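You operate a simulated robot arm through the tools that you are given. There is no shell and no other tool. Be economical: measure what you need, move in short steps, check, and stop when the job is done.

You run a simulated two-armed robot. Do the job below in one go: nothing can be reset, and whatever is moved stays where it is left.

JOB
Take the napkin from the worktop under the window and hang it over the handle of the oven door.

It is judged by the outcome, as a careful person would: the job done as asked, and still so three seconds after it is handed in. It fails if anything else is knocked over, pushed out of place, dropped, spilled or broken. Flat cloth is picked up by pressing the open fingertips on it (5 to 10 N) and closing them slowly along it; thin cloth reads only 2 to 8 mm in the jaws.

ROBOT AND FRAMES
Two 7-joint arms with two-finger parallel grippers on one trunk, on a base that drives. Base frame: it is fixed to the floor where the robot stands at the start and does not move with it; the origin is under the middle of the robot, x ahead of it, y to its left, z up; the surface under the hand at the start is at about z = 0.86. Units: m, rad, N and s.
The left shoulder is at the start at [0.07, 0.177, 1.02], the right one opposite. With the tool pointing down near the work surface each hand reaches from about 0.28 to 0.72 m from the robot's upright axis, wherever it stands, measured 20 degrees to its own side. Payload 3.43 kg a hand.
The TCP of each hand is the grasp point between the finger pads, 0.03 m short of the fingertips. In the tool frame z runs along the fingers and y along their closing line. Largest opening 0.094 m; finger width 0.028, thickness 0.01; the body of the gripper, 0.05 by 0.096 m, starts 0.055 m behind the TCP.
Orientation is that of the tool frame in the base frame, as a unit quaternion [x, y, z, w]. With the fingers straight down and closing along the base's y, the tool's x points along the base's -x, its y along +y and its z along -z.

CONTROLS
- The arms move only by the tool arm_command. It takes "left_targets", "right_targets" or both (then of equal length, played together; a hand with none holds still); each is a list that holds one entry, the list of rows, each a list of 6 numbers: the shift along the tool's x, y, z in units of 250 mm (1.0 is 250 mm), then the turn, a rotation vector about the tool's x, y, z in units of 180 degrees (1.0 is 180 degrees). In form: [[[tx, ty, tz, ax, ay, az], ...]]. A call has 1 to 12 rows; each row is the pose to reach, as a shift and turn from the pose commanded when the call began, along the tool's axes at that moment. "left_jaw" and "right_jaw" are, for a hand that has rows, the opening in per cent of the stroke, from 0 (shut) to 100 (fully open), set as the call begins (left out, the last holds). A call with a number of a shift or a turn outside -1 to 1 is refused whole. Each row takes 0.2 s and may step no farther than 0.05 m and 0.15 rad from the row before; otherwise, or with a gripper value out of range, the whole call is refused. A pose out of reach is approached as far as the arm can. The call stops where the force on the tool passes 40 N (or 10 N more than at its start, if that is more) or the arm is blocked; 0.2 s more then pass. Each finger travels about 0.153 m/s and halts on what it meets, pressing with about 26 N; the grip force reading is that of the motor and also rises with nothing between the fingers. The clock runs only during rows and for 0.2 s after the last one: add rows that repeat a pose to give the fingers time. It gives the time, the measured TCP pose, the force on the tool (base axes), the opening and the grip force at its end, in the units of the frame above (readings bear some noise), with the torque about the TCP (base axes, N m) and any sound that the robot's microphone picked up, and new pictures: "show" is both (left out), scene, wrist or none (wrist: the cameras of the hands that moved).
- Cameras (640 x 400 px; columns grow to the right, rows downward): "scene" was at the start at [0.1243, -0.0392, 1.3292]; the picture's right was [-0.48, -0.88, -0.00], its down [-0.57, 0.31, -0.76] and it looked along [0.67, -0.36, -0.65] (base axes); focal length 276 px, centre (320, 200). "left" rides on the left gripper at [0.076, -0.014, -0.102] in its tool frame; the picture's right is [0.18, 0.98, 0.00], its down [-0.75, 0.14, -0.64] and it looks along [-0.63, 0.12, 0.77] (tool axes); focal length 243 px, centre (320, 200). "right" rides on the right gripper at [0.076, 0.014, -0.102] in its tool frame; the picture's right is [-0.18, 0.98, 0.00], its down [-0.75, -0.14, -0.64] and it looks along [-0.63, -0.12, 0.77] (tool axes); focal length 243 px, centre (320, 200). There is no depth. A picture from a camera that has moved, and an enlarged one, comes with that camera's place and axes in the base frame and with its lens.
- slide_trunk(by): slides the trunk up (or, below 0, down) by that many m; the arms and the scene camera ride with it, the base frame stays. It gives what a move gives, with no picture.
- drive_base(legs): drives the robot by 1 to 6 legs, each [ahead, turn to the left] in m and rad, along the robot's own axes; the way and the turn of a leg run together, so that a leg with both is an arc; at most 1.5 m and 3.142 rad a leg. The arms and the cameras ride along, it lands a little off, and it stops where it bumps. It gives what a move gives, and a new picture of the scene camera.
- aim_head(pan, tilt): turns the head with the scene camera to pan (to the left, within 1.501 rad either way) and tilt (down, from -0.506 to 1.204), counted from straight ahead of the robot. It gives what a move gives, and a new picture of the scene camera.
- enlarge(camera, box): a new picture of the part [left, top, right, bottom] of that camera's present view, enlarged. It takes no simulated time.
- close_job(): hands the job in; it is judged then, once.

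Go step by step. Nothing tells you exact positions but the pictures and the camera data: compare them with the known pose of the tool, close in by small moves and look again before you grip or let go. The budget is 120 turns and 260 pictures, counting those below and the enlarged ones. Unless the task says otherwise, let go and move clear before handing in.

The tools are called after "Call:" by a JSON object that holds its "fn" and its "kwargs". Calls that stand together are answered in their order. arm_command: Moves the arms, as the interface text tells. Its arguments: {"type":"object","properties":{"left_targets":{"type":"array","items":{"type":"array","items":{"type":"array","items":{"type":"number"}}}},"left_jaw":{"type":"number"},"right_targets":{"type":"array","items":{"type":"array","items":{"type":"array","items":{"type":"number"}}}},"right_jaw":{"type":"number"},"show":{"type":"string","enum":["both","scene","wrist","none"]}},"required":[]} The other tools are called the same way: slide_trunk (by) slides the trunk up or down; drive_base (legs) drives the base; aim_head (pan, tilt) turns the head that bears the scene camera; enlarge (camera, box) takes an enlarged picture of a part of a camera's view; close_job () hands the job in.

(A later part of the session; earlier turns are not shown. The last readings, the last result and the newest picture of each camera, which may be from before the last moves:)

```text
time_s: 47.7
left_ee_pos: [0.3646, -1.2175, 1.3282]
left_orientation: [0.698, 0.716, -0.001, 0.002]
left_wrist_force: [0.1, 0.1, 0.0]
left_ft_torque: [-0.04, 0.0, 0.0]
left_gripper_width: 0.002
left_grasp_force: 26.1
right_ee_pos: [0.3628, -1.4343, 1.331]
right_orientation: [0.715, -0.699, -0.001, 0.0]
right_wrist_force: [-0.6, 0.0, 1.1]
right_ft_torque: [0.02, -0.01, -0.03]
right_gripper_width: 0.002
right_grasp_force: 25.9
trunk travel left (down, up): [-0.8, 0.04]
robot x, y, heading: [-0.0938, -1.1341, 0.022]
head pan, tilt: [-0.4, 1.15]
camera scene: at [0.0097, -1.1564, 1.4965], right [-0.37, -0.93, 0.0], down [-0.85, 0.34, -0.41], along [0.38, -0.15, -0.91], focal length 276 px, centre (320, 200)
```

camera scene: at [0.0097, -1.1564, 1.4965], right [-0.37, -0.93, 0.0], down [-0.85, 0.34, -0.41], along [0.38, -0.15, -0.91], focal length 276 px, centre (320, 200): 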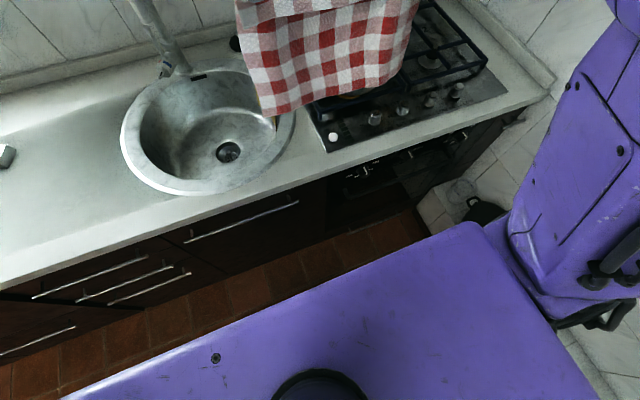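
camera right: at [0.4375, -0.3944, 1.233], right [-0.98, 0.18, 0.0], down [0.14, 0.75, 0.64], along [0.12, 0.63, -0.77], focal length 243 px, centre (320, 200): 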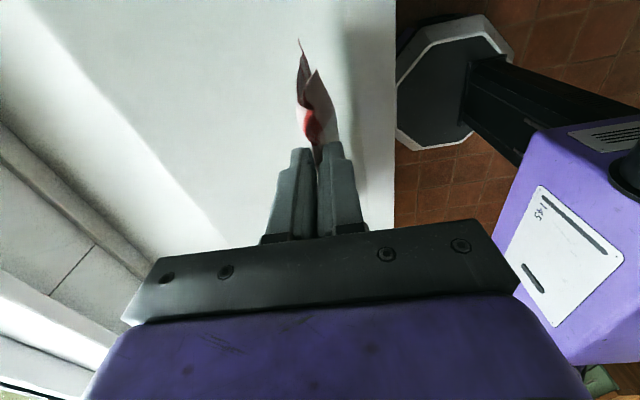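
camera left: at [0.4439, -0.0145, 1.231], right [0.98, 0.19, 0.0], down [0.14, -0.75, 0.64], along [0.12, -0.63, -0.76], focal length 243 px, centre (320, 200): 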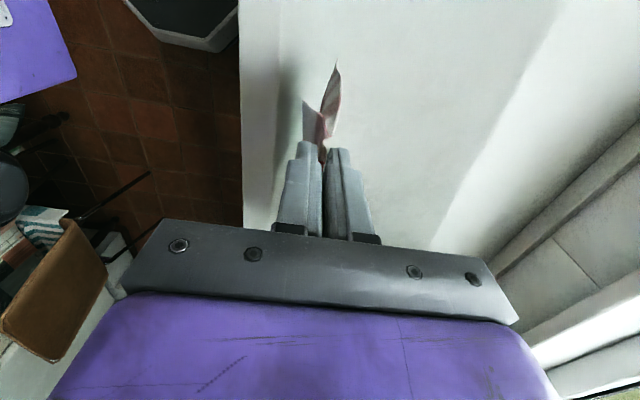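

A clear view of the oven front. I enlarge it to find the handle.

Call:
{"fn": "enlarge", "kwargs": {"camera": "scene", "box": [300, 90, 540, 250]}}

Call:
{"fn": "aim_head", "kwargs": {"pan": -0.4, "tilt": 0.9}}

```text
2.50 times, centred on (420, 170) of scene
camera zoom: at [0.0097, -1.1564, 1.4965], right [-0.37, -0.93, 0.0], down [-0.85, 0.34, -0.41], along [0.38, -0.15, -0.91], focal length 690 px, centre (70, 275)
```

zoom: 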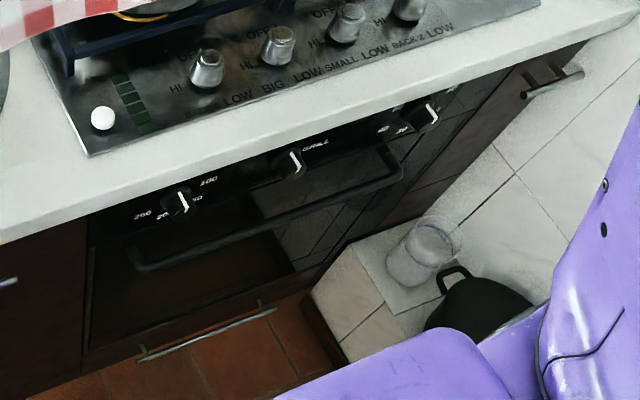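

```text
time_s: 48.5
left_ee_pos: [0.3646, -1.2181, 1.3278]
left_orientation: [0.698, 0.716, -0.002, 0.002]
left_wrist_force: [0.0, 1.0, -0.9]
left_ft_torque: [0.01, 0.01, 0.03]
left_gripper_width: 0.0018
left_grasp_force: 25.4
right_ee_pos: [0.3641, -1.4329, 1.3301]
right_orientation: [0.715, -0.699, 0.0, 0.0]
right_wrist_force: [-0.4, -0.6, -0.2]
right_ft_torque: [-0.01, -0.01, -0.01]
right_gripper_width: 0.0019
right_grasp_force: 26.1
trunk travel left (down, up): [-0.8, 0.04]
robot x, y, heading: [-0.0948, -1.1369, 0.018]
head pan, tilt: [-0.4, 0.901]
camera scene: at [0.0244, -1.1625, 1.5134], right [-0.37, -0.93, 0.0], down [-0.73, 0.29, -0.62], along [0.58, -0.23, -0.78], focal length 276 px, centre (320, 200)
```

scene: 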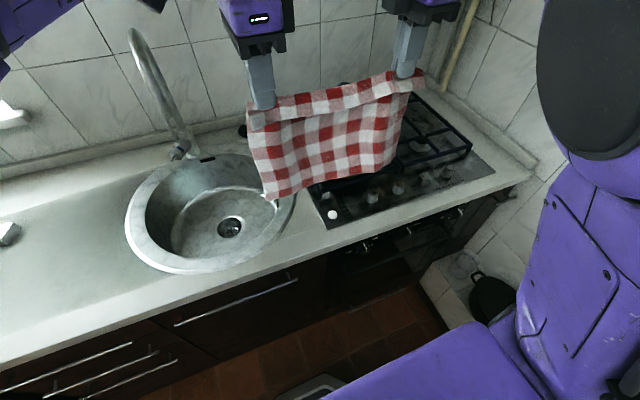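

The handle is a black bar under the knobs, about y −1.38 to −1.76, x≈0.31, z≈0.7. I need to stand about 0.2 m further right, so I pull the hands in a little, then turn, drive and turn back.

Call:
{"fn": "arm_command", "kwargs": {"left_targets": [[[0, -0.09, 0, 0, 0, 0], [0, -0.18, 0, 0, 0, 0], [0, -0.26, 0, 0, 0, 0], [0, -0.26, 0, 0, 0, 0]]], "right_targets": [[[0, 0.09, 0, 0, 0, 0], [0, 0.18, 0, 0, 0, 0], [0, 0.26, 0, 0, 0, 0], [0, 0.26, 0, 0, 0, 0]]], "show": "none"}}

Call:
{"fn": "drive_base", "kwargs": {"legs": [[0, -1.59], [0.2, 0], [0, 1.57]]}}

Call:
{"fn": "aim_head", "kwargs": {"pan": -0.3, "tilt": 1.15}}

```text
time_s: 49.5
left_ee_pos: [0.2995, -1.2187, 1.3284]
left_orientation: [0.699, 0.715, -0.002, 0.001]
left_wrist_force: [2.2, -14.4, 0.3]
left_ft_torque: [-0.4, -0.07, -0.02]
left_gripper_width: 0.0021
left_grasp_force: 26.2
right_ee_pos: [0.3364, -1.4526, 1.3334]
right_orientation: [0.715, -0.7, -0.006, -0.005]
right_wrist_force: [-3.0, 13.7, -0.2]
right_ft_torque: [0.36, 0.1, 0.04]
right_gripper_width: 0.0018
right_grasp_force: 26.3
right hand out of reach, approached as far as the arm can: row 1, 2, 3, 4
trunk travel left (down, up): [-0.8, 0.04]
robot x, y, heading: [-0.0974, -1.1399, 0.017]
head pan, tilt: [-0.4, 0.901]
```

```text
time_s: 58.8
left_ee_pos: [0.2931, -1.4337, 1.3276]
left_orientation: [0.711, 0.703, -0.001, 0.002]
left_wrist_force: [1.2, -8.5, 0.4]
left_ft_torque: [-0.26, -0.05, -0.02]
left_gripper_width: 0.0021
left_grasp_force: 26.2
right_ee_pos: [0.321, -1.6722, 1.3321]
right_orientation: [-0.701, 0.713, 0.006, 0.005]
right_wrist_force: [-1.1, 8.4, -0.3]
right_ft_torque: [0.22, 0.04, 0.02]
right_gripper_width: 0.002
right_grasp_force: 25.6
trunk travel left (down, up): [-0.8, 0.04]
robot x, y, heading: [-0.1052, -1.3392, -0.015]
head pan, tilt: [-0.4, 0.901]
camera scene: at [0.0202, -1.3686, 1.5134], right [-0.4, -0.92, 0.0], down [-0.72, 0.32, -0.62], along [0.57, -0.25, -0.78], focal length 276 px, centre (320, 200)
```

scene: 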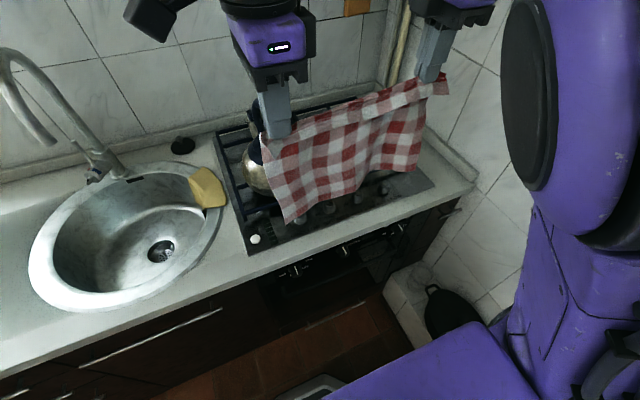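

```text
time_s: 59.6
left_ee_pos: [0.2926, -1.4348, 1.3285]
left_orientation: [0.712, 0.702, -0.001, 0.001]
left_wrist_force: [1.8, -10.1, -0.2]
left_ft_torque: [-0.26, -0.08, 0.01]
left_gripper_width: 0.0019
left_grasp_force: 26.2
right_ee_pos: [0.3223, -1.6715, 1.3317]
right_orientation: [-0.701, 0.713, 0.007, 0.006]
right_wrist_force: [-0.8, 9.5, 0.2]
right_ft_torque: [0.25, 0.05, 0.01]
right_gripper_width: 0.0018
right_grasp_force: 26.4
trunk travel left (down, up): [-0.8, 0.04]
robot x, y, heading: [-0.0962, -1.338, -0.015]
head pan, tilt: [-0.3, 1.15]
camera scene: at [0.0079, -1.3562, 1.4965], right [-0.31, -0.95, 0.0], down [-0.87, 0.28, -0.41], along [0.39, -0.13, -0.91], focal length 276 px, centre (320, 200)
```

scene: 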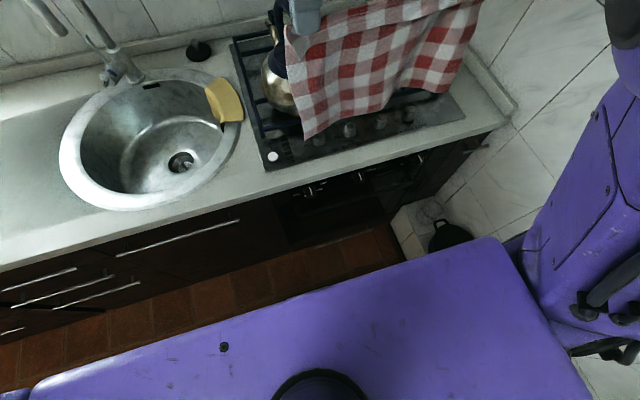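

The right arm is too folded at this height and pulls the cloth. I restore it forward, lower both hands 0.1 m relative to the trunk, then retract them again.

Call:
{"fn": "arm_command", "kwargs": {"left_targets": [[[0, 0.08, 0, 0, 0, 0], [0, 0.16, 0.04, 0, 0, 0], [0, 0.16, 0.12, 0, 0, 0], [0, 0.16, 0.2, 0, 0, 0], [0, 0.16, 0.28, 0, 0, 0], [0, 0.16, 0.36, 0, 0, 0], [0, 0.16, 0.4, 0, 0, 0], [0, 0.06, 0.4, 0, 0, 0], [0, -0.02, 0.4, 0, 0, 0], [0, -0.08, 0.4, 0, 0, 0], [0, -0.08, 0.4, 0, 0, 0]]], "right_targets": [[[0, -0.1, 0, 0, 0, 0], [0, -0.2, 0.04, 0, 0, 0], [0, -0.2, 0.12, 0, 0, 0], [0, -0.2, 0.2, 0, 0, 0], [0, -0.2, 0.28, 0, 0, 0], [0, -0.2, 0.36, 0, 0, 0], [0, -0.2, 0.4, 0, 0, 0], [0, -0.08, 0.4, 0, 0, 0], [0, 0.0, 0.4, 0, 0, 0], [0, 0.06, 0.4, 0, 0, 0], [0, 0.06, 0.4, 0, 0, 0]]], "show": "scene"}}

```text
time_s: 62.0
left_ee_pos: [0.2743, -1.4332, 1.2252]
left_orientation: [0.711, 0.703, -0.001, 0.002]
left_wrist_force: [2.8, -15.9, 0.4]
left_ft_torque: [-0.47, -0.1, 0.04]
left_gripper_width: 0.0021
left_grasp_force: 26.1
right_ee_pos: [0.3114, -1.6725, 1.2293]
right_orientation: [-0.701, 0.712, 0.013, 0.012]
right_wrist_force: [-2.8, 16.5, -0.2]
right_ft_torque: [0.39, 0.1, 0.05]
right_gripper_width: 0.0017
right_grasp_force: 26.4
right hand out of reach, approached as far as the arm can: row 10, 11
trunk travel left (down, up): [-0.8, 0.04]
robot x, y, heading: [-0.0972, -1.3385, -0.009]
head pan, tilt: [-0.3, 1.15]
camera scene: at [0.0081, -1.3554, 1.4965], right [-0.31, -0.95, 0.0], down [-0.87, 0.28, -0.41], along [0.39, -0.13, -0.91], focal length 276 px, centre (320, 200)
```

scene: 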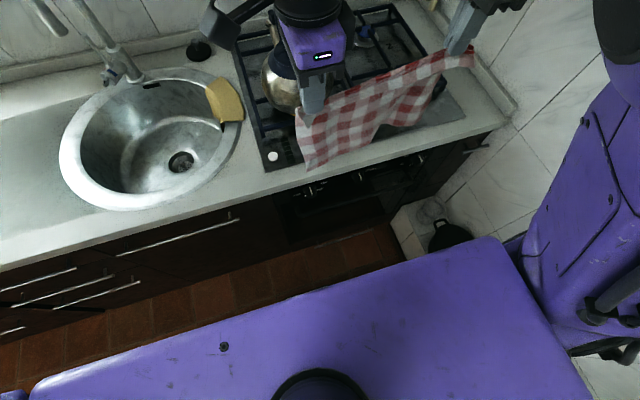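

Only slightly out of reach. I ease both to x≈0.30, lower another 0.1 m in front of the counter edge and check the tension.

Call:
{"fn": "arm_command", "kwargs": {"left_targets": [[[0, 0.05, 0, 0, 0, 0], [0, 0.1, 0, 0, 0, 0], [0, 0.1, 0.1, 0, 0, 0], [0, 0.1, 0.2, 0, 0, 0], [0, 0.1, 0.3, 0, 0, 0], [0, 0.1, 0.4, 0, 0, 0], [0, 0.1, 0.4, 0, 0, 0]]], "right_targets": [[[0, -0.06, 0, 0, 0, 0], [0, -0.12, 0, 0, 0, 0], [0, -0.12, 0.1, 0, 0, 0], [0, -0.12, 0.2, 0, 0, 0], [0, -0.12, 0.3, 0, 0, 0], [0, -0.12, 0.4, 0, 0, 0], [0, -0.12, 0.4, 0, 0, 0]]], "show": "both"}}

```text
time_s: 63.6
left_ee_pos: [0.2982, -1.4334, 1.1267]
left_orientation: [0.712, 0.703, 0.0, 0.001]
left_wrist_force: [2.7, -14.0, 0.7]
left_ft_torque: [-0.45, -0.12, 0.02]
left_gripper_width: 0.0019
left_grasp_force: 26.0
right_ee_pos: [0.3402, -1.6724, 1.1306]
right_orientation: [-0.701, 0.713, 0.006, 0.005]
right_wrist_force: [-3.2, 15.1, -0.7]
right_ft_torque: [0.4, 0.09, 0.04]
right_gripper_width: 0.0019
right_grasp_force: 26.1
trunk travel left (down, up): [-0.8, 0.04]
robot x, y, heading: [-0.0971, -1.34, -0.008]
head pan, tilt: [-0.3, 1.15]
camera scene: at [0.0075, -1.3564, 1.4965], right [-0.31, -0.95, 0.0], down [-0.87, 0.28, -0.41], along [0.39, -0.13, -0.91], focal length 276 px, centre (320, 200)
camera right: at [0.3244, -1.7507, 1.2315], right [-0.98, 0.2, 0.0], down [0.15, 0.74, 0.65], along [0.13, 0.64, -0.76], focal length 243 px, centre (320, 200)
camera left: at [0.286, -1.3575, 1.2306], right [0.98, 0.17, 0.0], down [0.13, -0.75, 0.64], along [0.11, -0.64, -0.76], focal length 243 px, centre (320, 200)
```

scene: 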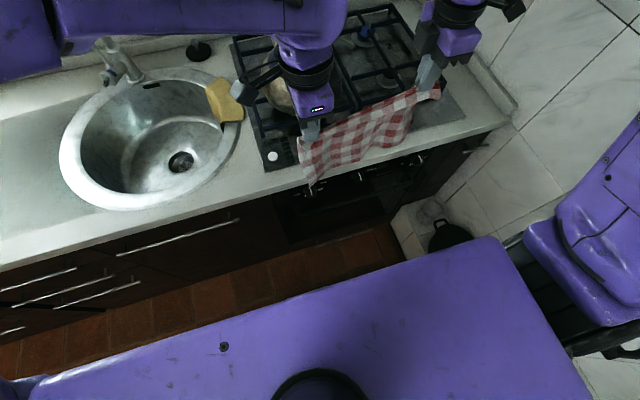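
right: 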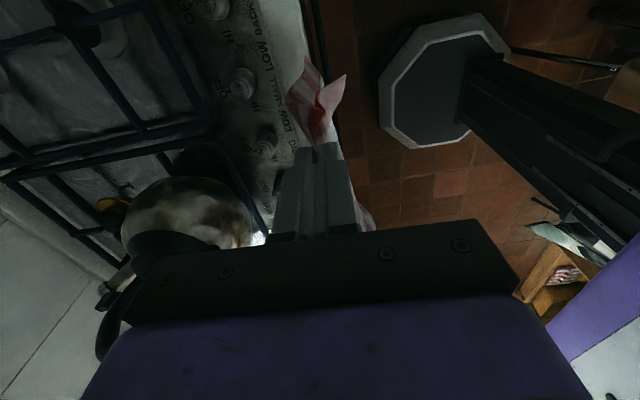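
left: 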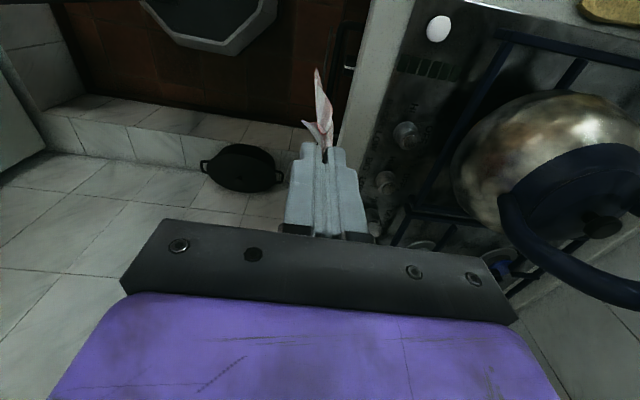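

The right hand's commanded y has shifted outward. I bring it 25 mm inward and back to x=0.30.

Call:
{"fn": "arm_command", "kwargs": {"right_targets": [[[-0.05, 0, 0, 0, 0, 0], [-0.1, 0, 0, 0, 0, 0], [-0.1, 0.08, 0, 0, 0, 0], [-0.1, 0.16, 0, 0, 0, 0], [-0.1, 0.16, 0, 0, 0, 0]]], "show": "none"}}

```text
time_s: 64.8
left_ee_pos: [0.2996, -1.4365, 1.1274]
left_orientation: [0.711, 0.703, -0.001, 0.0]
left_wrist_force: [-0.1, -0.5, -0.4]
left_ft_torque: [0.04, 0.04, -0.02]
left_gripper_width: 0.0019
left_grasp_force: 26.7
right_ee_pos: [0.3017, -1.6471, 1.1327]
right_orientation: [-0.701, 0.713, 0.006, 0.005]
right_wrist_force: [-0.2, -0.5, 0.0]
right_ft_torque: [0.02, 0.03, 0.01]
right_gripper_width: 0.0017
right_grasp_force: 25.8
trunk travel left (down, up): [-0.8, 0.04]
robot x, y, heading: [-0.0968, -1.3382, -0.016]
head pan, tilt: [-0.3, 1.15]
```

Tension gone. Now I retract both hands to x≈0.23 so the cloth is well in front of the oven, and look again.

Call:
{"fn": "arm_command", "kwargs": {"left_targets": [[[0, -0.07, 0, 0, 0, 0], [0, -0.14, 0, 0, 0, 0], [0, -0.21, 0, 0, 0, 0], [0, -0.28, 0, 0, 0, 0], [0, -0.28, 0, 0, 0, 0]]], "right_targets": [[[0, 0.07, 0, 0, 0, 0], [0, 0.14, 0, 0, 0, 0], [0, 0.21, 0, 0, 0, 0], [0, 0.28, 0, 0, 0, 0], [0, 0.28, 0, 0, 0, 0]]], "show": "scene"}}

```text
time_s: 66.0
left_ee_pos: [0.2296, -1.4342, 1.1268]
left_orientation: [0.711, 0.703, -0.001, 0.001]
left_wrist_force: [0.8, -2.1, -0.3]
left_ft_torque: [-0.06, 0.0, -0.01]
left_gripper_width: 0.0017
left_grasp_force: 26.0
right_ee_pos: [0.2585, -1.6679, 1.1116]
right_orientation: [-0.7, 0.714, 0.012, 0.013]
right_wrist_force: [-0.4, 3.5, -0.1]
right_ft_torque: [0.11, -0.03, 0.0]
right_gripper_width: 0.0019
right_grasp_force: 26.2
right hand out of reach, approached as far as the arm can: row 1, 2, 3, 4, 5
trunk travel left (down, up): [-0.8, 0.04]
robot x, y, heading: [-0.0982, -1.3376, -0.017]
head pan, tilt: [-0.3, 1.15]
camera scene: at [0.0084, -1.3568, 1.4964], right [-0.31, -0.95, 0.0], down [-0.87, 0.28, -0.41], along [0.39, -0.13, -0.91], focal length 276 px, centre (320, 200)
```

scene: 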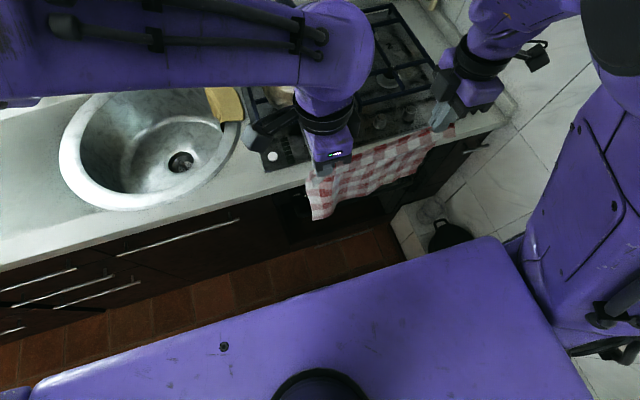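

The right arm is at its folding limit; that's fine. I check the handle from the left wrist camera.

Call:
{"fn": "enlarge", "kwargs": {"camera": "left", "box": [240, 0, 500, 200]}}

Call:
{"fn": "enlarge", "kwargs": {"camera": "right", "box": [180, 0, 440, 200]}}

Call:
{"fn": "enlarge", "kwargs": {"camera": "scene", "box": [260, 120, 440, 250]}}

```text
2.00 times, centred on (370, 100) of left
camera zoom: at [0.2151, -1.3571, 1.2295], right [0.98, 0.17, 0.0], down [0.13, -0.75, 0.64], along [0.11, -0.64, -0.76], focal length 485 px, centre (220, 400)
```

zoom: 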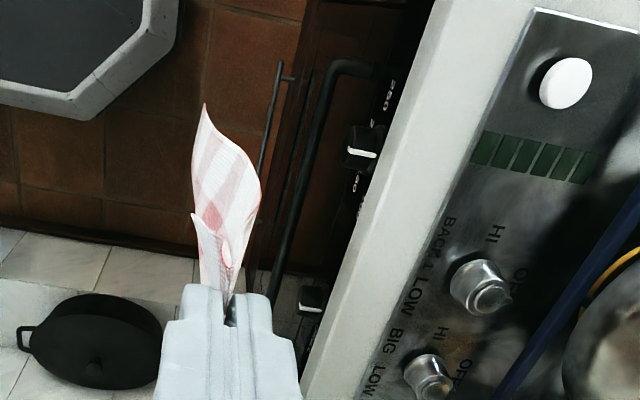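

```text
2.00 times, centred on (310, 100) of right
camera zoom: at [0.2412, -1.7469, 1.2115], right [-0.98, 0.2, 0.01], down [0.15, 0.73, 0.67], along [0.13, 0.65, -0.74], focal length 485 px, centre (340, 400)
```

zoom: 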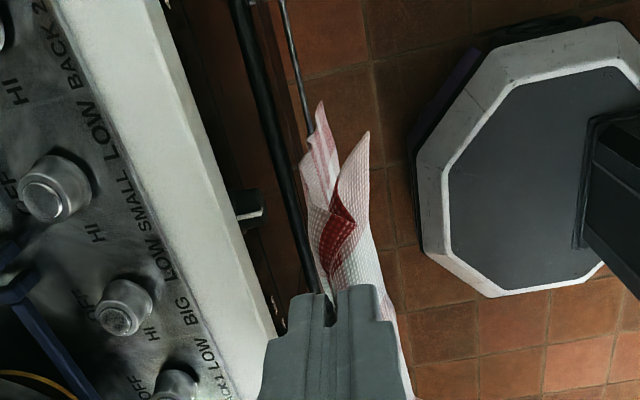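

```text
3.08 times, centred on (350, 185) of scene
camera zoom: at [0.0084, -1.3568, 1.4964], right [-0.31, -0.95, 0.0], down [-0.87, 0.28, -0.41], along [0.39, -0.13, -0.91], focal length 850 px, centre (228, 246)
```

zoom: 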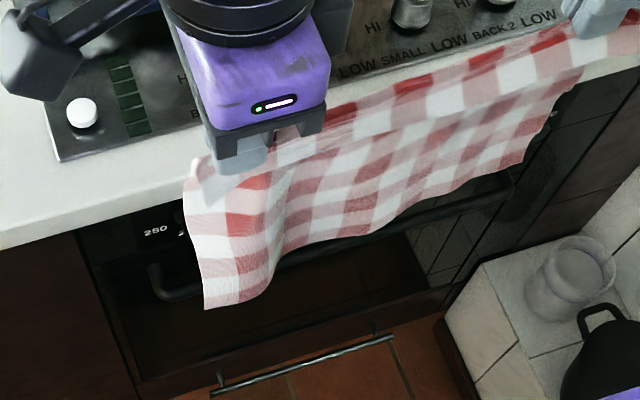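

I triangulate the bar: x≈0.33, z≈0.69, y −1.40 to −1.76, with the counter front at x≈0.355. So the cloth must come down at about x=0.345, between bar and counter. I align both hands first, still high.

Call:
{"fn": "arm_command", "kwargs": {"left_targets": [[[-0.022, 0.08, 0.01, 0, 0, 0], [-0.044, 0.16, 0.02, 0, 0, 0], [-0.066, 0.24, 0.03, 0, 0, 0], [-0.088, 0.32, 0.04, 0, 0, 0], [-0.11, 0.39, 0.05, 0, 0, 0], [-0.132, 0.46, 0.05, 0, 0, 0], [-0.132, 0.46, 0.05, 0, 0, 0]]], "right_targets": [[[0.008, -0.06, -0.002, 0, 0, 0], [0.016, -0.12, -0.004, 0, 0, 0], [0.024, -0.18, -0.006, 0, 0, 0], [0.032, -0.24, -0.008, 0, 0, 0], [0.04, -0.3, -0.014, 0, 0, 0], [0.048, -0.346, -0.014, 0, 0, 0], [0.048, -0.346, -0.014, 0, 0, 0]]], "show": "wrist"}}

```text
time_s: 67.6
left_ee_pos: [0.353, -1.4621, 1.1316]
left_orientation: [0.703, 0.711, -0.013, 0.016]
left_wrist_force: [-0.5, 0.0, 0.2]
left_ft_torque: [-0.03, 0.01, -0.01]
left_gripper_width: 0.0019
left_grasp_force: 25.7
right_ee_pos: [0.3429, -1.6829, 1.1137]
right_orientation: [-0.701, 0.713, 0.006, 0.005]
right_wrist_force: [-1.0, -0.1, -0.3]
right_ft_torque: [0.01, 0.0, -0.01]
right_gripper_width: 0.0019
right_grasp_force: 26.3
trunk travel left (down, up): [-0.8, 0.04]
robot x, y, heading: [-0.0957, -1.34, -0.013]
head pan, tilt: [-0.3, 1.15]
camera right: at [0.3267, -1.7604, 1.2146], right [-0.98, 0.2, 0.0], down [0.15, 0.74, 0.65], along [0.13, 0.64, -0.76], focal length 243 px, centre (320, 200)
camera left: at [0.3375, -1.382, 1.2319], right [0.98, 0.2, 0.0], down [0.15, -0.73, 0.67], along [0.13, -0.66, -0.74], focal length 243 px, centre (320, 200)
```

right: 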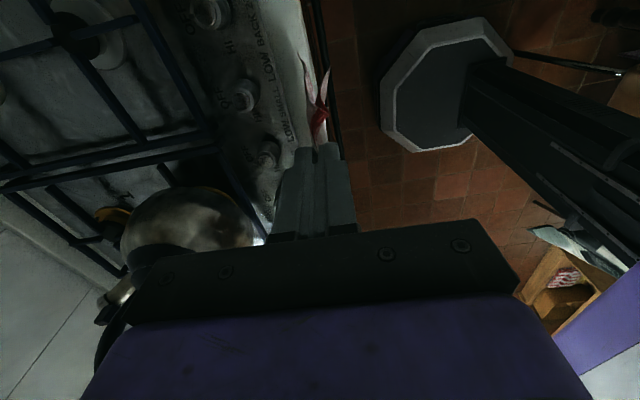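
left: 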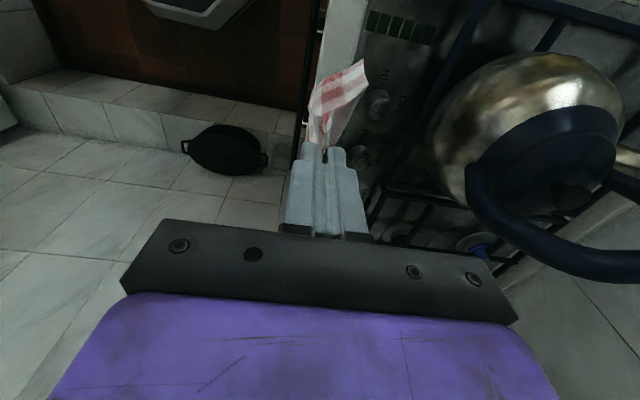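

The left corner of the cloth appears to swing over the counter. I let it settle and look.

Call:
{"fn": "arm_command", "kwargs": {"left_targets": [[[0, 0, 0, 0, 0, 0], [0, 0, 0, 0, 0, 0], [0, 0, 0, 0, 0, 0], [0, 0, 0, 0, 0, 0]]], "show": "both"}}

```text
time_s: 68.6
left_ee_pos: [0.354, -1.4605, 1.1277]
left_orientation: [0.701, 0.713, -0.014, 0.012]
left_wrist_force: [-0.1, 0.3, -0.1]
left_ft_torque: [-0.01, -0.01, -0.02]
left_gripper_width: 0.0019
left_grasp_force: 25.9
right_ee_pos: [0.3444, -1.6835, 1.1136]
right_orientation: [-0.701, 0.713, 0.006, 0.005]
right_wrist_force: [-0.4, -0.4, -0.1]
right_ft_torque: [0.01, 0.0, 0.01]
right_gripper_width: 0.0018
right_grasp_force: 25.7
trunk travel left (down, up): [-0.8, 0.04]
robot x, y, heading: [-0.1001, -1.3361, -0.016]
head pan, tilt: [-0.3, 1.15]
camera scene: at [0.0081, -1.3564, 1.4964], right [-0.31, -0.95, 0.0], down [-0.87, 0.28, -0.41], along [0.39, -0.13, -0.91], focal length 276 px, centre (320, 200)
camera left: at [0.3387, -1.3809, 1.2277], right [0.98, 0.2, -0.01], down [0.15, -0.73, 0.67], along [0.13, -0.66, -0.74], focal length 243 px, centre (320, 200)
```

scene: 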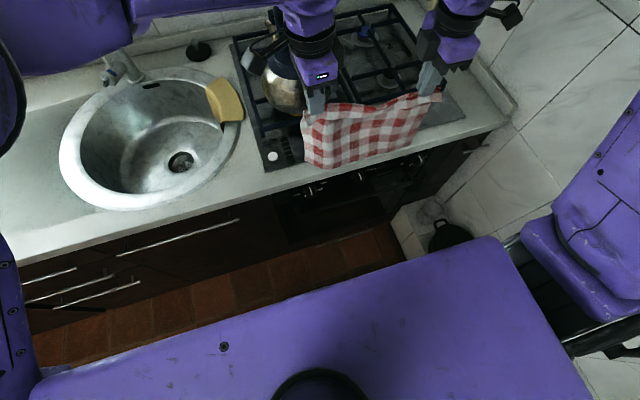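
left: 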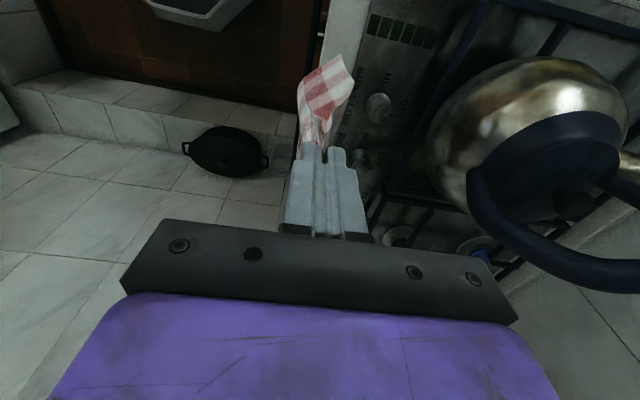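

The cloth bottom is level with the counter top and swinging over it. I pull back to x≈0.31, then lower until the hem is below the counter's top.

Call:
{"fn": "arm_command", "kwargs": {"left_targets": [[[0, -0.06, -0.02, 0, 0, 0], [0, -0.12, -0.02, 0, 0, 0], [0, -0.18, 0, 0, 0, 0], [0, -0.18, 0.03, 0, 0, 0], [0, -0.18, 0.06, 0, 0, 0], [0, -0.18, 0.06, 0, 0, 0], [0, -0.18, 0.06, 0, 0, 0], [0, -0.18, 0.06, 0, 0, 0]]], "right_targets": [[[0, 0.05, -0.06, 0, 0, 0], [0, 0.1, -0.06, 0, 0, 0], [0, 0.14, -0.04, 0, 0, 0], [0, 0.14, -0.02, 0, 0, 0], [0, 0.14, 0, 0, 0, 0], [0, 0.14, 0, 0, 0, 0], [0, 0.14, 0, 0, 0, 0], [0, 0.14, 0, 0, 0, 0]]], "show": "wrist"}}

```text
time_s: 70.4
left_ee_pos: [0.304, -1.4655, 1.1156]
left_orientation: [0.705, 0.709, -0.008, 0.014]
left_wrist_force: [-0.3, -0.6, -0.5]
left_ft_torque: [0.02, 0.01, -0.03]
left_gripper_width: 0.0017
left_grasp_force: 25.9
right_ee_pos: [0.3086, -1.681, 1.1135]
right_orientation: [-0.701, 0.713, 0.006, 0.005]
right_wrist_force: [0.1, 0.0, -0.1]
right_ft_torque: [0.0, -0.01, 0.0]
right_gripper_width: 0.0018
right_grasp_force: 26.1
trunk travel left (down, up): [-0.8, 0.04]
robot x, y, heading: [-0.0981, -1.3347, -0.012]
head pan, tilt: [-0.3, 1.15]
camera right: at [0.2913, -1.7582, 1.2144], right [-0.98, 0.2, 0.0], down [0.15, 0.74, 0.65], along [0.13, 0.64, -0.76], focal length 243 px, centre (320, 200)
camera left: at [0.2898, -1.3858, 1.2151], right [0.98, 0.19, 0.0], down [0.14, -0.73, 0.67], along [0.13, -0.65, -0.74], focal length 243 px, centre (320, 200)
```

right: 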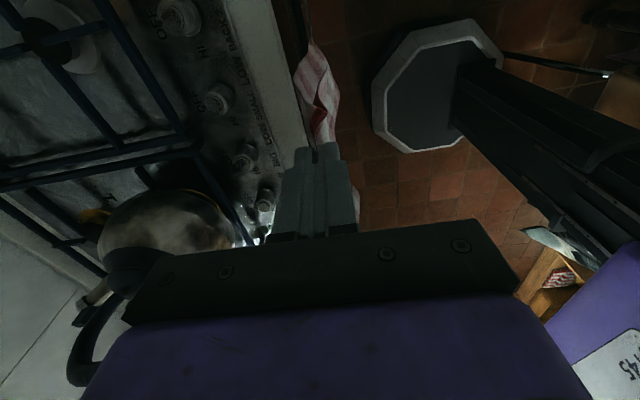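
left: 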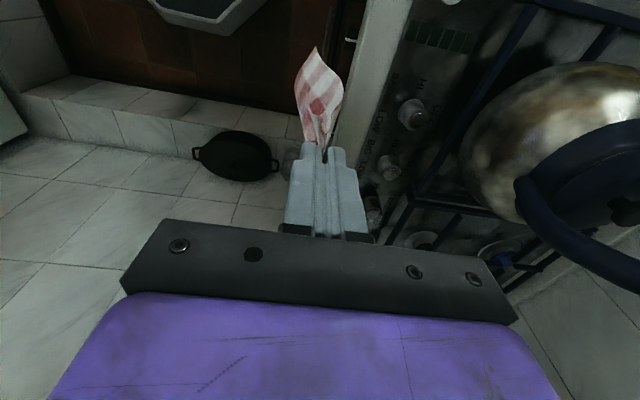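

The cloth is now clear of the counter. I lower 6 cm.

Call:
{"fn": "arm_command", "kwargs": {"left_targets": [[[0, 0, 0.06, 0, 0, 0], [0, 0, 0.12, 0, 0, 0], [0, 0, 0.18, 0, 0, 0], [0, 0, 0.24, 0, 0, 0], [0, 0, 0.24, 0, 0, 0], [0, 0, 0.24, 0, 0, 0]]], "right_targets": [[[0, 0, 0.06, 0, 0, 0], [0, 0, 0.12, 0, 0, 0], [0, 0, 0.18, 0, 0, 0], [0, 0, 0.24, 0, 0, 0], [0, 0, 0.24, 0, 0, 0], [0, 0, 0.24, 0, 0, 0]]], "show": "both"}}

Call:
{"fn": "enlarge", "kwargs": {"camera": "scene", "box": [260, 90, 460, 250]}}

```text
time_s: 72.0
left_ee_pos: [0.3229, -1.4605, 1.0733]
left_orientation: [0.688, 0.725, -0.03, 0.033]
left_wrist_force: [-0.7, -0.4, -0.7]
left_ft_torque: [-0.01, -0.02, -0.03]
left_gripper_width: 0.0019
left_grasp_force: 26.3
right_ee_pos: [0.3089, -1.6797, 1.0527]
right_orientation: [-0.701, 0.713, 0.006, 0.004]
right_wrist_force: [-0.4, 0.2, 0.5]
right_ft_torque: [0.0, 0.0, -0.01]
right_gripper_width: 0.0018
right_grasp_force: 26.0
trunk travel left (down, up): [-0.8, 0.04]
robot x, y, heading: [-0.0995, -1.3385, -0.015]
head pan, tilt: [-0.3, 1.15]
stopped in row 6 (left hand): the arm was blocked; the commanded pose is now the measured one
camera scene: at [0.0084, -1.3565, 1.4964], right [-0.31, -0.95, 0.0], down [-0.87, 0.28, -0.41], along [0.39, -0.13, -0.91], focal length 276 px, centre (320, 200)
camera right: at [0.2935, -1.7582, 1.1532], right [-0.98, 0.2, 0.0], down [0.16, 0.74, 0.65], along [0.13, 0.64, -0.76], focal length 243 px, centre (320, 200)
camera left: at [0.3035, -1.376, 1.1691], right [0.97, 0.23, -0.02], down [0.18, -0.69, 0.71], along [0.15, -0.69, -0.71], focal length 243 px, centre (320, 200)
```

scene: 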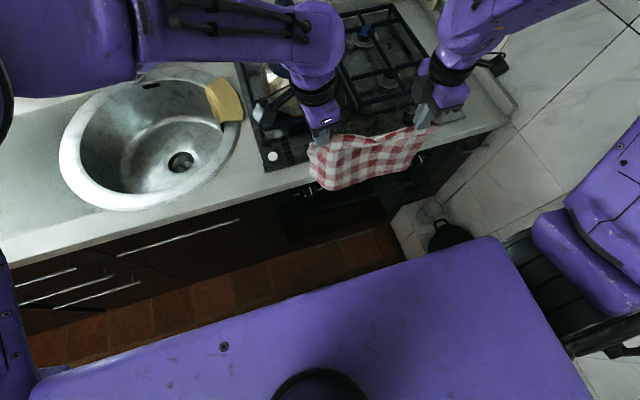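
right: 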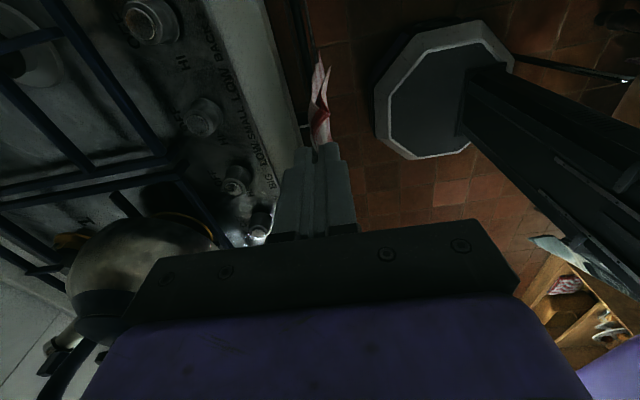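
left: 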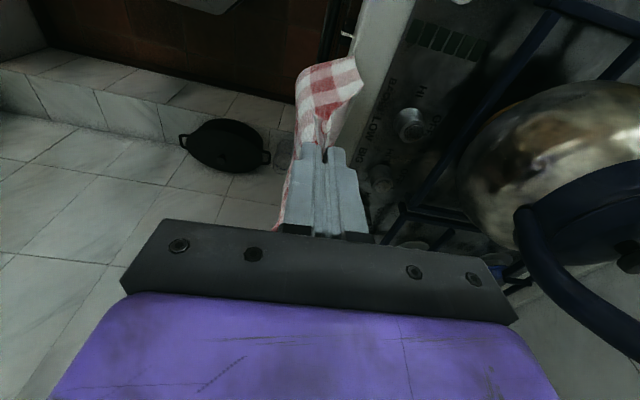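

```text
2.50 times, centred on (360, 170) of scene
camera zoom: at [0.0084, -1.3565, 1.4964], right [-0.31, -0.95, 0.0], down [-0.87, 0.28, -0.41], along [0.39, -0.13, -0.91], focal length 690 px, centre (220, 275)
```

zoom: 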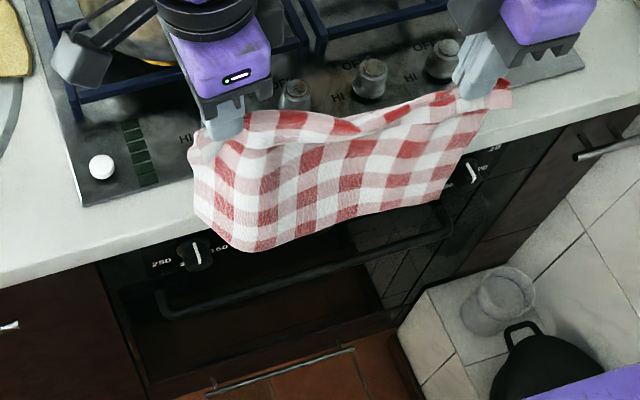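

The left arm is blocked in its cross-body reach. Turning the base about 0.3 rad to the right brings both hands into an easier range; the hands swing away from the counter.

Call:
{"fn": "drive_base", "kwargs": {"legs": [[0, -0.3]]}}

```text
time_s: 73.3
left_ee_pos: [0.2665, -1.5788, 1.0723]
left_orientation: [0.788, 0.614, -0.034, 0.028]
left_wrist_force: [0.2, -0.7, -0.6]
left_ft_torque: [0.0, 0.03, 0.01]
left_gripper_width: 0.0021
left_grasp_force: 25.8
right_ee_pos: [0.1925, -1.7844, 1.0533]
right_orientation: [-0.587, 0.809, 0.005, 0.005]
right_wrist_force: [-0.2, -0.4, -0.5]
right_ft_torque: [-0.01, 0.0, 0.0]
right_gripper_width: 0.0019
right_grasp_force: 25.7
trunk travel left (down, up): [-0.8, 0.04]
robot x, y, heading: [-0.0988, -1.3388, -0.313]
head pan, tilt: [-0.3, 1.15]
camera scene: at [-0.002, -1.386, 1.4965], right [-0.58, -0.82, 0.0], down [-0.75, 0.52, -0.41], along [0.33, -0.24, -0.91], focal length 276 px, centre (320, 200)
```

scene: 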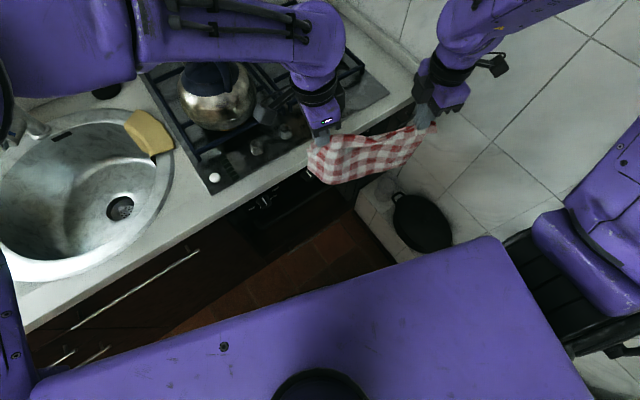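

Now I bring both hands back in front of the oven with the closing line along x again.

Call:
{"fn": "arm_command", "kwargs": {"left_targets": [[[0.06, 0.005, 0, 0, 0.0035, -0.0098], [0.12, 0.01, 0, 0, 0.007, -0.0196], [0.18, 0.014, 0, 0, 0.0105, -0.0295], [0.24, 0.019, 0, 0, 0.014, -0.0393], [0.3, 0.024, 0, 0, 0.0175, -0.0491], [0.36, 0.029, 0, 0, 0.021, -0.059], [0.42, 0.033, 0, 0, 0.0245, -0.0688], [0.48, 0.038, 0, 0, 0.028, -0.0786], [0.48, 0.038, 0, 0, 0.028, -0.0786], [0.48, 0.038, 0, 0, 0.028, -0.0786], [0.48, 0.038, 0, 0, 0.028, -0.0786]]], "right_targets": [[[-0.067, -0.037, -0.01, 0, 0, -0.0125], [-0.134, -0.0745, -0.02, 0, 0, -0.025], [-0.201, -0.112, -0.03, 0, 0, -0.0376], [-0.268, -0.149, -0.04, 0, 0, -0.0501], [-0.336, -0.186, -0.05, 0, 0, -0.0627], [-0.403, -0.2235, -0.06, 0, 0, -0.0752], [-0.47, -0.261, -0.068, 0, 0, -0.0878], [-0.537, -0.298, -0.068, 0, 0, -0.1003], [-0.537, -0.298, -0.068, 0, 0, -0.1003], [-0.537, -0.298, -0.068, 0, 0, -0.1003], [-0.537, -0.298, -0.068, 0, 0, -0.1003]]], "show": "both"}}

```text
time_s: 75.7
left_ee_pos: [0.3062, -1.4654, 1.0612]
left_orientation: [0.707, 0.707, -0.003, -0.004]
left_wrist_force: [0.0, 0.7, 0.0]
left_ft_torque: [0.03, -0.01, 0.01]
left_gripper_width: 0.0019
left_grasp_force: 26.1
right_ee_pos: [0.304, -1.6822, 1.071]
right_orientation: [0.707, -0.707, -0.005, -0.005]
right_wrist_force: [0.1, -0.1, -0.9]
right_ft_torque: [-0.02, 0.03, -0.02]
right_gripper_width: 0.0016
right_grasp_force: 25.4
trunk travel left (down, up): [-0.8, 0.04]
robot x, y, heading: [-0.0984, -1.3373, -0.312]
head pan, tilt: [-0.3, 1.15]
camera scene: at [-0.0022, -1.3865, 1.4965], right [-0.58, -0.82, 0.0], down [-0.75, 0.53, -0.41], along [0.33, -0.23, -0.91], focal length 276 px, centre (320, 200)
camera right: at [0.2884, -1.7596, 1.1714], right [-0.98, 0.18, 0.0], down [0.14, 0.74, 0.65], along [0.12, 0.64, -0.76], focal length 243 px, centre (320, 200)
camera left: at [0.293, -1.3886, 1.1647], right [0.98, 0.18, -0.01], down [0.15, -0.75, 0.64], along [0.11, -0.63, -0.77], focal length 243 px, centre (320, 200)
```

scene: 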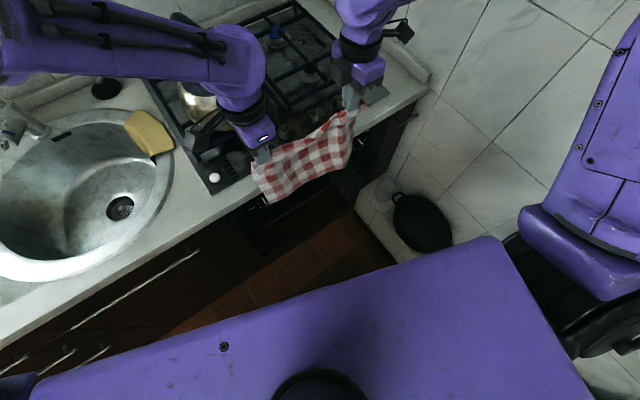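
right: 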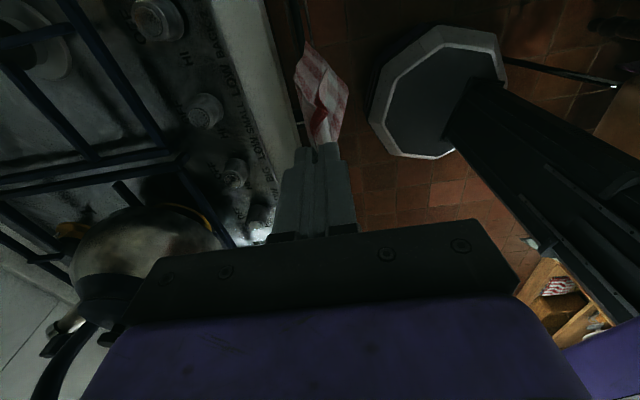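
left: 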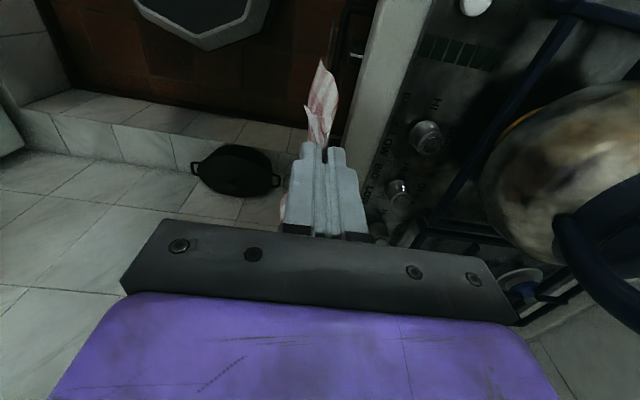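

Both hands are well posed. I lower to z≈1.03, let the cloth settle, and check the hem.

Call:
{"fn": "arm_command", "kwargs": {"left_targets": [[[0, 0, 0.06, 0, 0, 0], [0, 0, 0.124, 0, 0, 0], [0, 0, 0.124, 0, 0, 0], [0, 0, 0.124, 0, 0, 0], [0, 0, 0.124, 0, 0, 0], [0, 0, 0.124, 0, 0, 0]]], "right_targets": [[[0, 0, 0.08, 0, 0, 0], [0, 0, 0.164, 0, 0, 0], [0, 0, 0.164, 0, 0, 0], [0, 0, 0.164, 0, 0, 0], [0, 0, 0.164, 0, 0, 0], [0, 0, 0.164, 0, 0, 0]]], "show": "none"}}

Call:
{"fn": "enlarge", "kwargs": {"camera": "scene", "box": [200, 80, 400, 240]}}

Call:
{"fn": "enlarge", "kwargs": {"camera": "left", "box": [240, 0, 440, 160]}}

Call:
{"fn": "enlarge", "kwargs": {"camera": "right", "box": [220, 0, 420, 160]}}

```text
time_s: 77.1
left_ee_pos: [0.3061, -1.4639, 1.0298]
left_orientation: [0.707, 0.707, -0.003, -0.004]
left_wrist_force: [0.4, 0.2, 0.2]
left_ft_torque: [0.0, -0.04, -0.02]
left_gripper_width: 0.0022
left_grasp_force: 25.9
right_ee_pos: [0.3025, -1.6801, 1.0283]
right_orientation: [-0.706, 0.708, 0.004, 0.006]
right_wrist_force: [0.6, 0.7, -0.2]
right_ft_torque: [0.0, -0.03, -0.02]
right_gripper_width: 0.0018
right_grasp_force: 26.0
trunk travel left (down, up): [-0.8, 0.04]
robot x, y, heading: [-0.0984, -1.339, -0.31]
head pan, tilt: [-0.3, 1.15]
```

```text
2.50 times, centred on (300, 160) of scene
camera zoom: at [-0.0029, -1.3866, 1.4965], right [-0.58, -0.82, 0.0], down [-0.75, 0.53, -0.41], along [0.33, -0.23, -0.91], focal length 690 px, centre (370, 300)
```

zoom: 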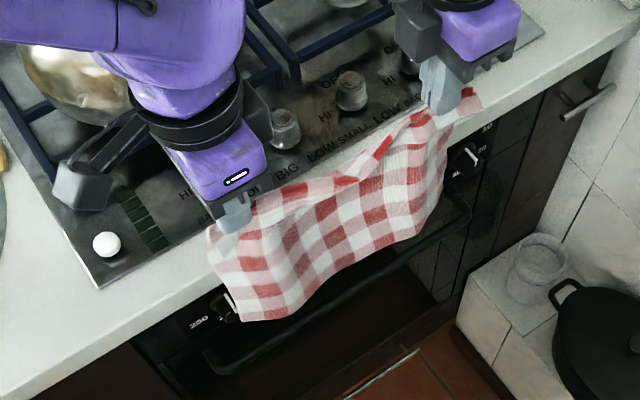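

```text
2.50 times, centred on (340, 80) of left
camera zoom: at [0.2919, -1.3883, 1.1327], right [0.98, 0.18, -0.01], down [0.15, -0.75, 0.64], along [0.11, -0.63, -0.77], focal length 606 px, centre (270, 500)
```

zoom: 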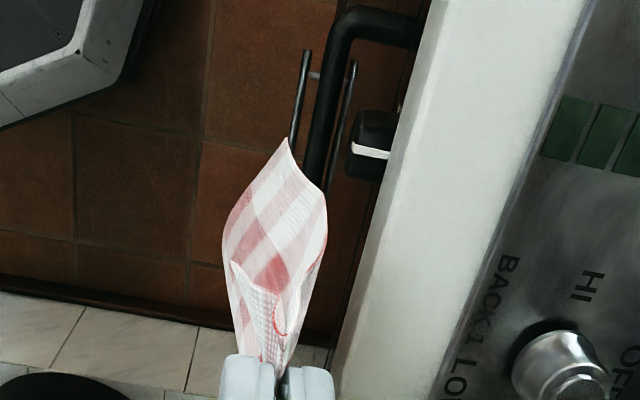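

```text
2.50 times, centred on (320, 80) of right
camera zoom: at [0.2865, -1.7576, 1.129], right [-0.98, 0.18, 0.0], down [0.14, 0.74, 0.65], along [0.12, 0.64, -0.76], focal length 606 px, centre (320, 500)
```

zoom: 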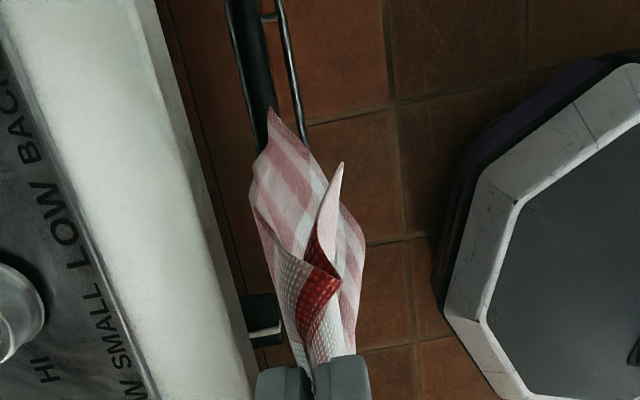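

The knobs and counter leave only a few mm behind the bar for the wide cloth. A better way: hang the napkin from one corner (long and narrow), which can slip between two knobs behind the bar. I raise and draw back slightly, then release the right hand.

Call:
{"fn": "arm_command", "kwargs": {"left_targets": [[[0, -0.04, -0.1, 0, 0, 0], [0, -0.08, -0.2, 0, 0, 0], [0, -0.12, -0.3, 0, 0, 0], [0, -0.12, -0.38, 0, 0, 0], [0, -0.12, -0.38, 0, 0, 0], [0, -0.12, -0.38, 0, 0, 0]]], "right_targets": [[[0, 0.04, -0.1, 0, 0, 0], [0, 0.08, -0.2, 0, 0, 0], [0, 0.12, -0.3, 0, 0, 0], [0, 0.12, -0.38, 0, 0, 0], [0, 0.12, -0.38, 0, 0, 0], [0, 0.12, -0.38, 0, 0, 0]]], "show": "scene"}}

```text
time_s: 78.5
left_ee_pos: [0.2761, -1.464, 1.1287]
left_orientation: [0.707, 0.707, -0.003, -0.002]
left_wrist_force: [-0.4, 0.1, 0.8]
left_ft_torque: [0.0, 0.0, 0.0]
left_gripper_width: 0.0019
left_grasp_force: 26.7
right_ee_pos: [0.2713, -1.6833, 1.126]
right_orientation: [-0.706, 0.708, 0.004, 0.006]
right_wrist_force: [0.5, 0.1, -0.6]
right_ft_torque: [-0.02, 0.0, -0.01]
right_gripper_width: 0.002
right_grasp_force: 26.3
trunk travel left (down, up): [-0.8, 0.04]
robot x, y, heading: [-0.0981, -1.3396, -0.316]
head pan, tilt: [-0.3, 1.15]
camera scene: at [-0.0027, -1.3871, 1.4965], right [-0.58, -0.82, 0.0], down [-0.75, 0.53, -0.41], along [0.33, -0.23, -0.91], focal length 276 px, centre (320, 200)
```

scene: 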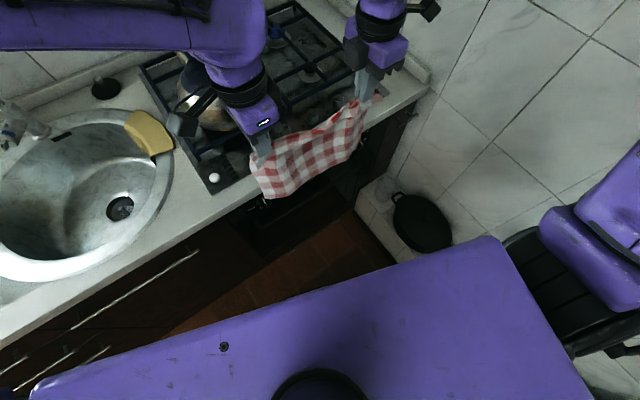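

I bring the right hand closer and lower to reduce the swing, then open it.

Call:
{"fn": "arm_command", "kwargs": {"right_targets": [[[-0.06, 0, 0.08, 0, 0, 0], [-0.12, 0, 0.16, 0, 0, 0], [-0.18, 0, 0.24, 0, 0, 0], [-0.24, 0, 0.32, 0, 0, 0], [-0.24, 0, 0.4, 0, 0, 0], [-0.24, 0, 0.4, 0, 0, 0]]], "show": "none"}}

Call:
{"fn": "arm_command", "kwargs": {"right_targets": [[[0, 0, 0, 0, 0, 0], [0, 0, 0, 0, 0, 0], [0, 0, -0.05, 0, 0, 0], [0, 0, -0.15, 0, 0, 0], [0.1, 0, -0.3, 0, 0, 0], [0.2, 0, -0.45, 0, 0, 0], [0.36, 0.03, -0.6, 0, 0, 0], [0.5, 0.06, -0.7, 0, 0, 0]]], "right_jaw": 40, "show": "both"}}

```text
time_s: 79.9
left_ee_pos: [0.276, -1.4637, 1.1295]
left_orientation: [0.708, 0.707, -0.003, -0.003]
left_wrist_force: [-0.1, 0.2, 0.1]
left_ft_torque: [0.03, -0.04, -0.01]
left_gripper_width: 0.0022
left_grasp_force: 26.2
right_ee_pos: [0.2742, -1.6193, 1.0266]
right_orientation: [-0.707, 0.707, 0.005, 0.007]
right_wrist_force: [-0.7, 0.2, 0.0]
right_ft_torque: [0.02, 0.0, 0.0]
right_gripper_width: 0.0022
right_grasp_force: 25.8
trunk travel left (down, up): [-0.8, 0.04]
robot x, y, heading: [-0.0971, -1.3338, -0.312]
head pan, tilt: [-0.3, 1.15]
```

```text
refused: row 7 steps farther than a row can; nothing moved
```

Call:
{"fn": "arm_command", "kwargs": {"right_targets": [[[0, 0, 0, 0, 0, 0], [0, 0, 0, 0, 0, 0], [0, 0, -0.05, 0, 0, 0], [0, 0, -0.15, 0, 0, 0], [0.08, 0, -0.25, 0, 0, 0], [0.16, 0, -0.35, 0, 0, 0], [0.26, 0.03, -0.45, 0, 0, 0], [0.36, 0.06, -0.55, 0, 0, 0], [0.45, 0.06, -0.6, 0, 0, 0]]], "right_jaw": 40, "show": "both"}}

```text
time_s: 81.9
left_ee_pos: [0.2759, -1.4646, 1.127]
left_orientation: [0.707, 0.707, -0.003, -0.005]
left_wrist_force: [0.0, -0.1, 0.1]
left_ft_torque: [0.01, -0.01, -0.02]
left_gripper_width: 0.002
left_grasp_force: 26.2
right_ee_pos: [0.2617, -1.7359, 1.1738]
right_orientation: [-0.707, 0.707, 0.004, 0.006]
right_wrist_force: [-0.1, -0.5, 0.8]
right_ft_torque: [-0.01, 0.0, -0.02]
right_gripper_width: 0.0377
right_grasp_force: 0.0
trunk travel left (down, up): [-0.8, 0.04]
robot x, y, heading: [-0.0983, -1.3363, -0.316]
head pan, tilt: [-0.3, 1.15]
camera scene: at [-0.0025, -1.3877, 1.4964], right [-0.58, -0.82, 0.0], down [-0.75, 0.53, -0.41], along [0.33, -0.23, -0.91], focal length 276 px, centre (320, 200)
camera right: at [0.2451, -1.8135, 1.2745], right [-0.98, 0.18, 0.0], down [0.14, 0.74, 0.65], along [0.12, 0.64, -0.76], focal length 243 px, centre (320, 200)
```

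scene: 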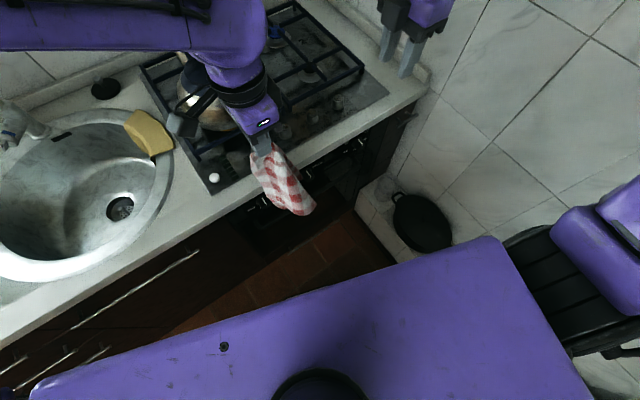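
right: 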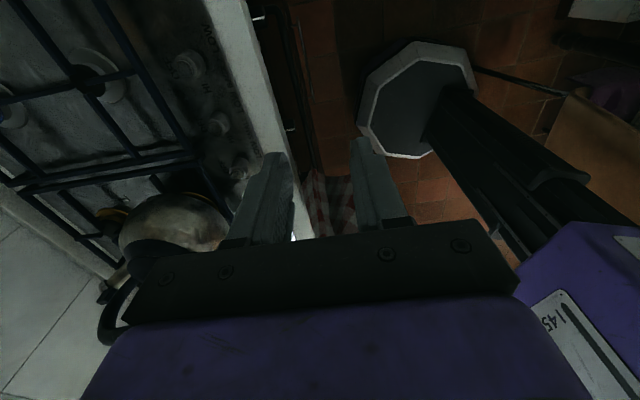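

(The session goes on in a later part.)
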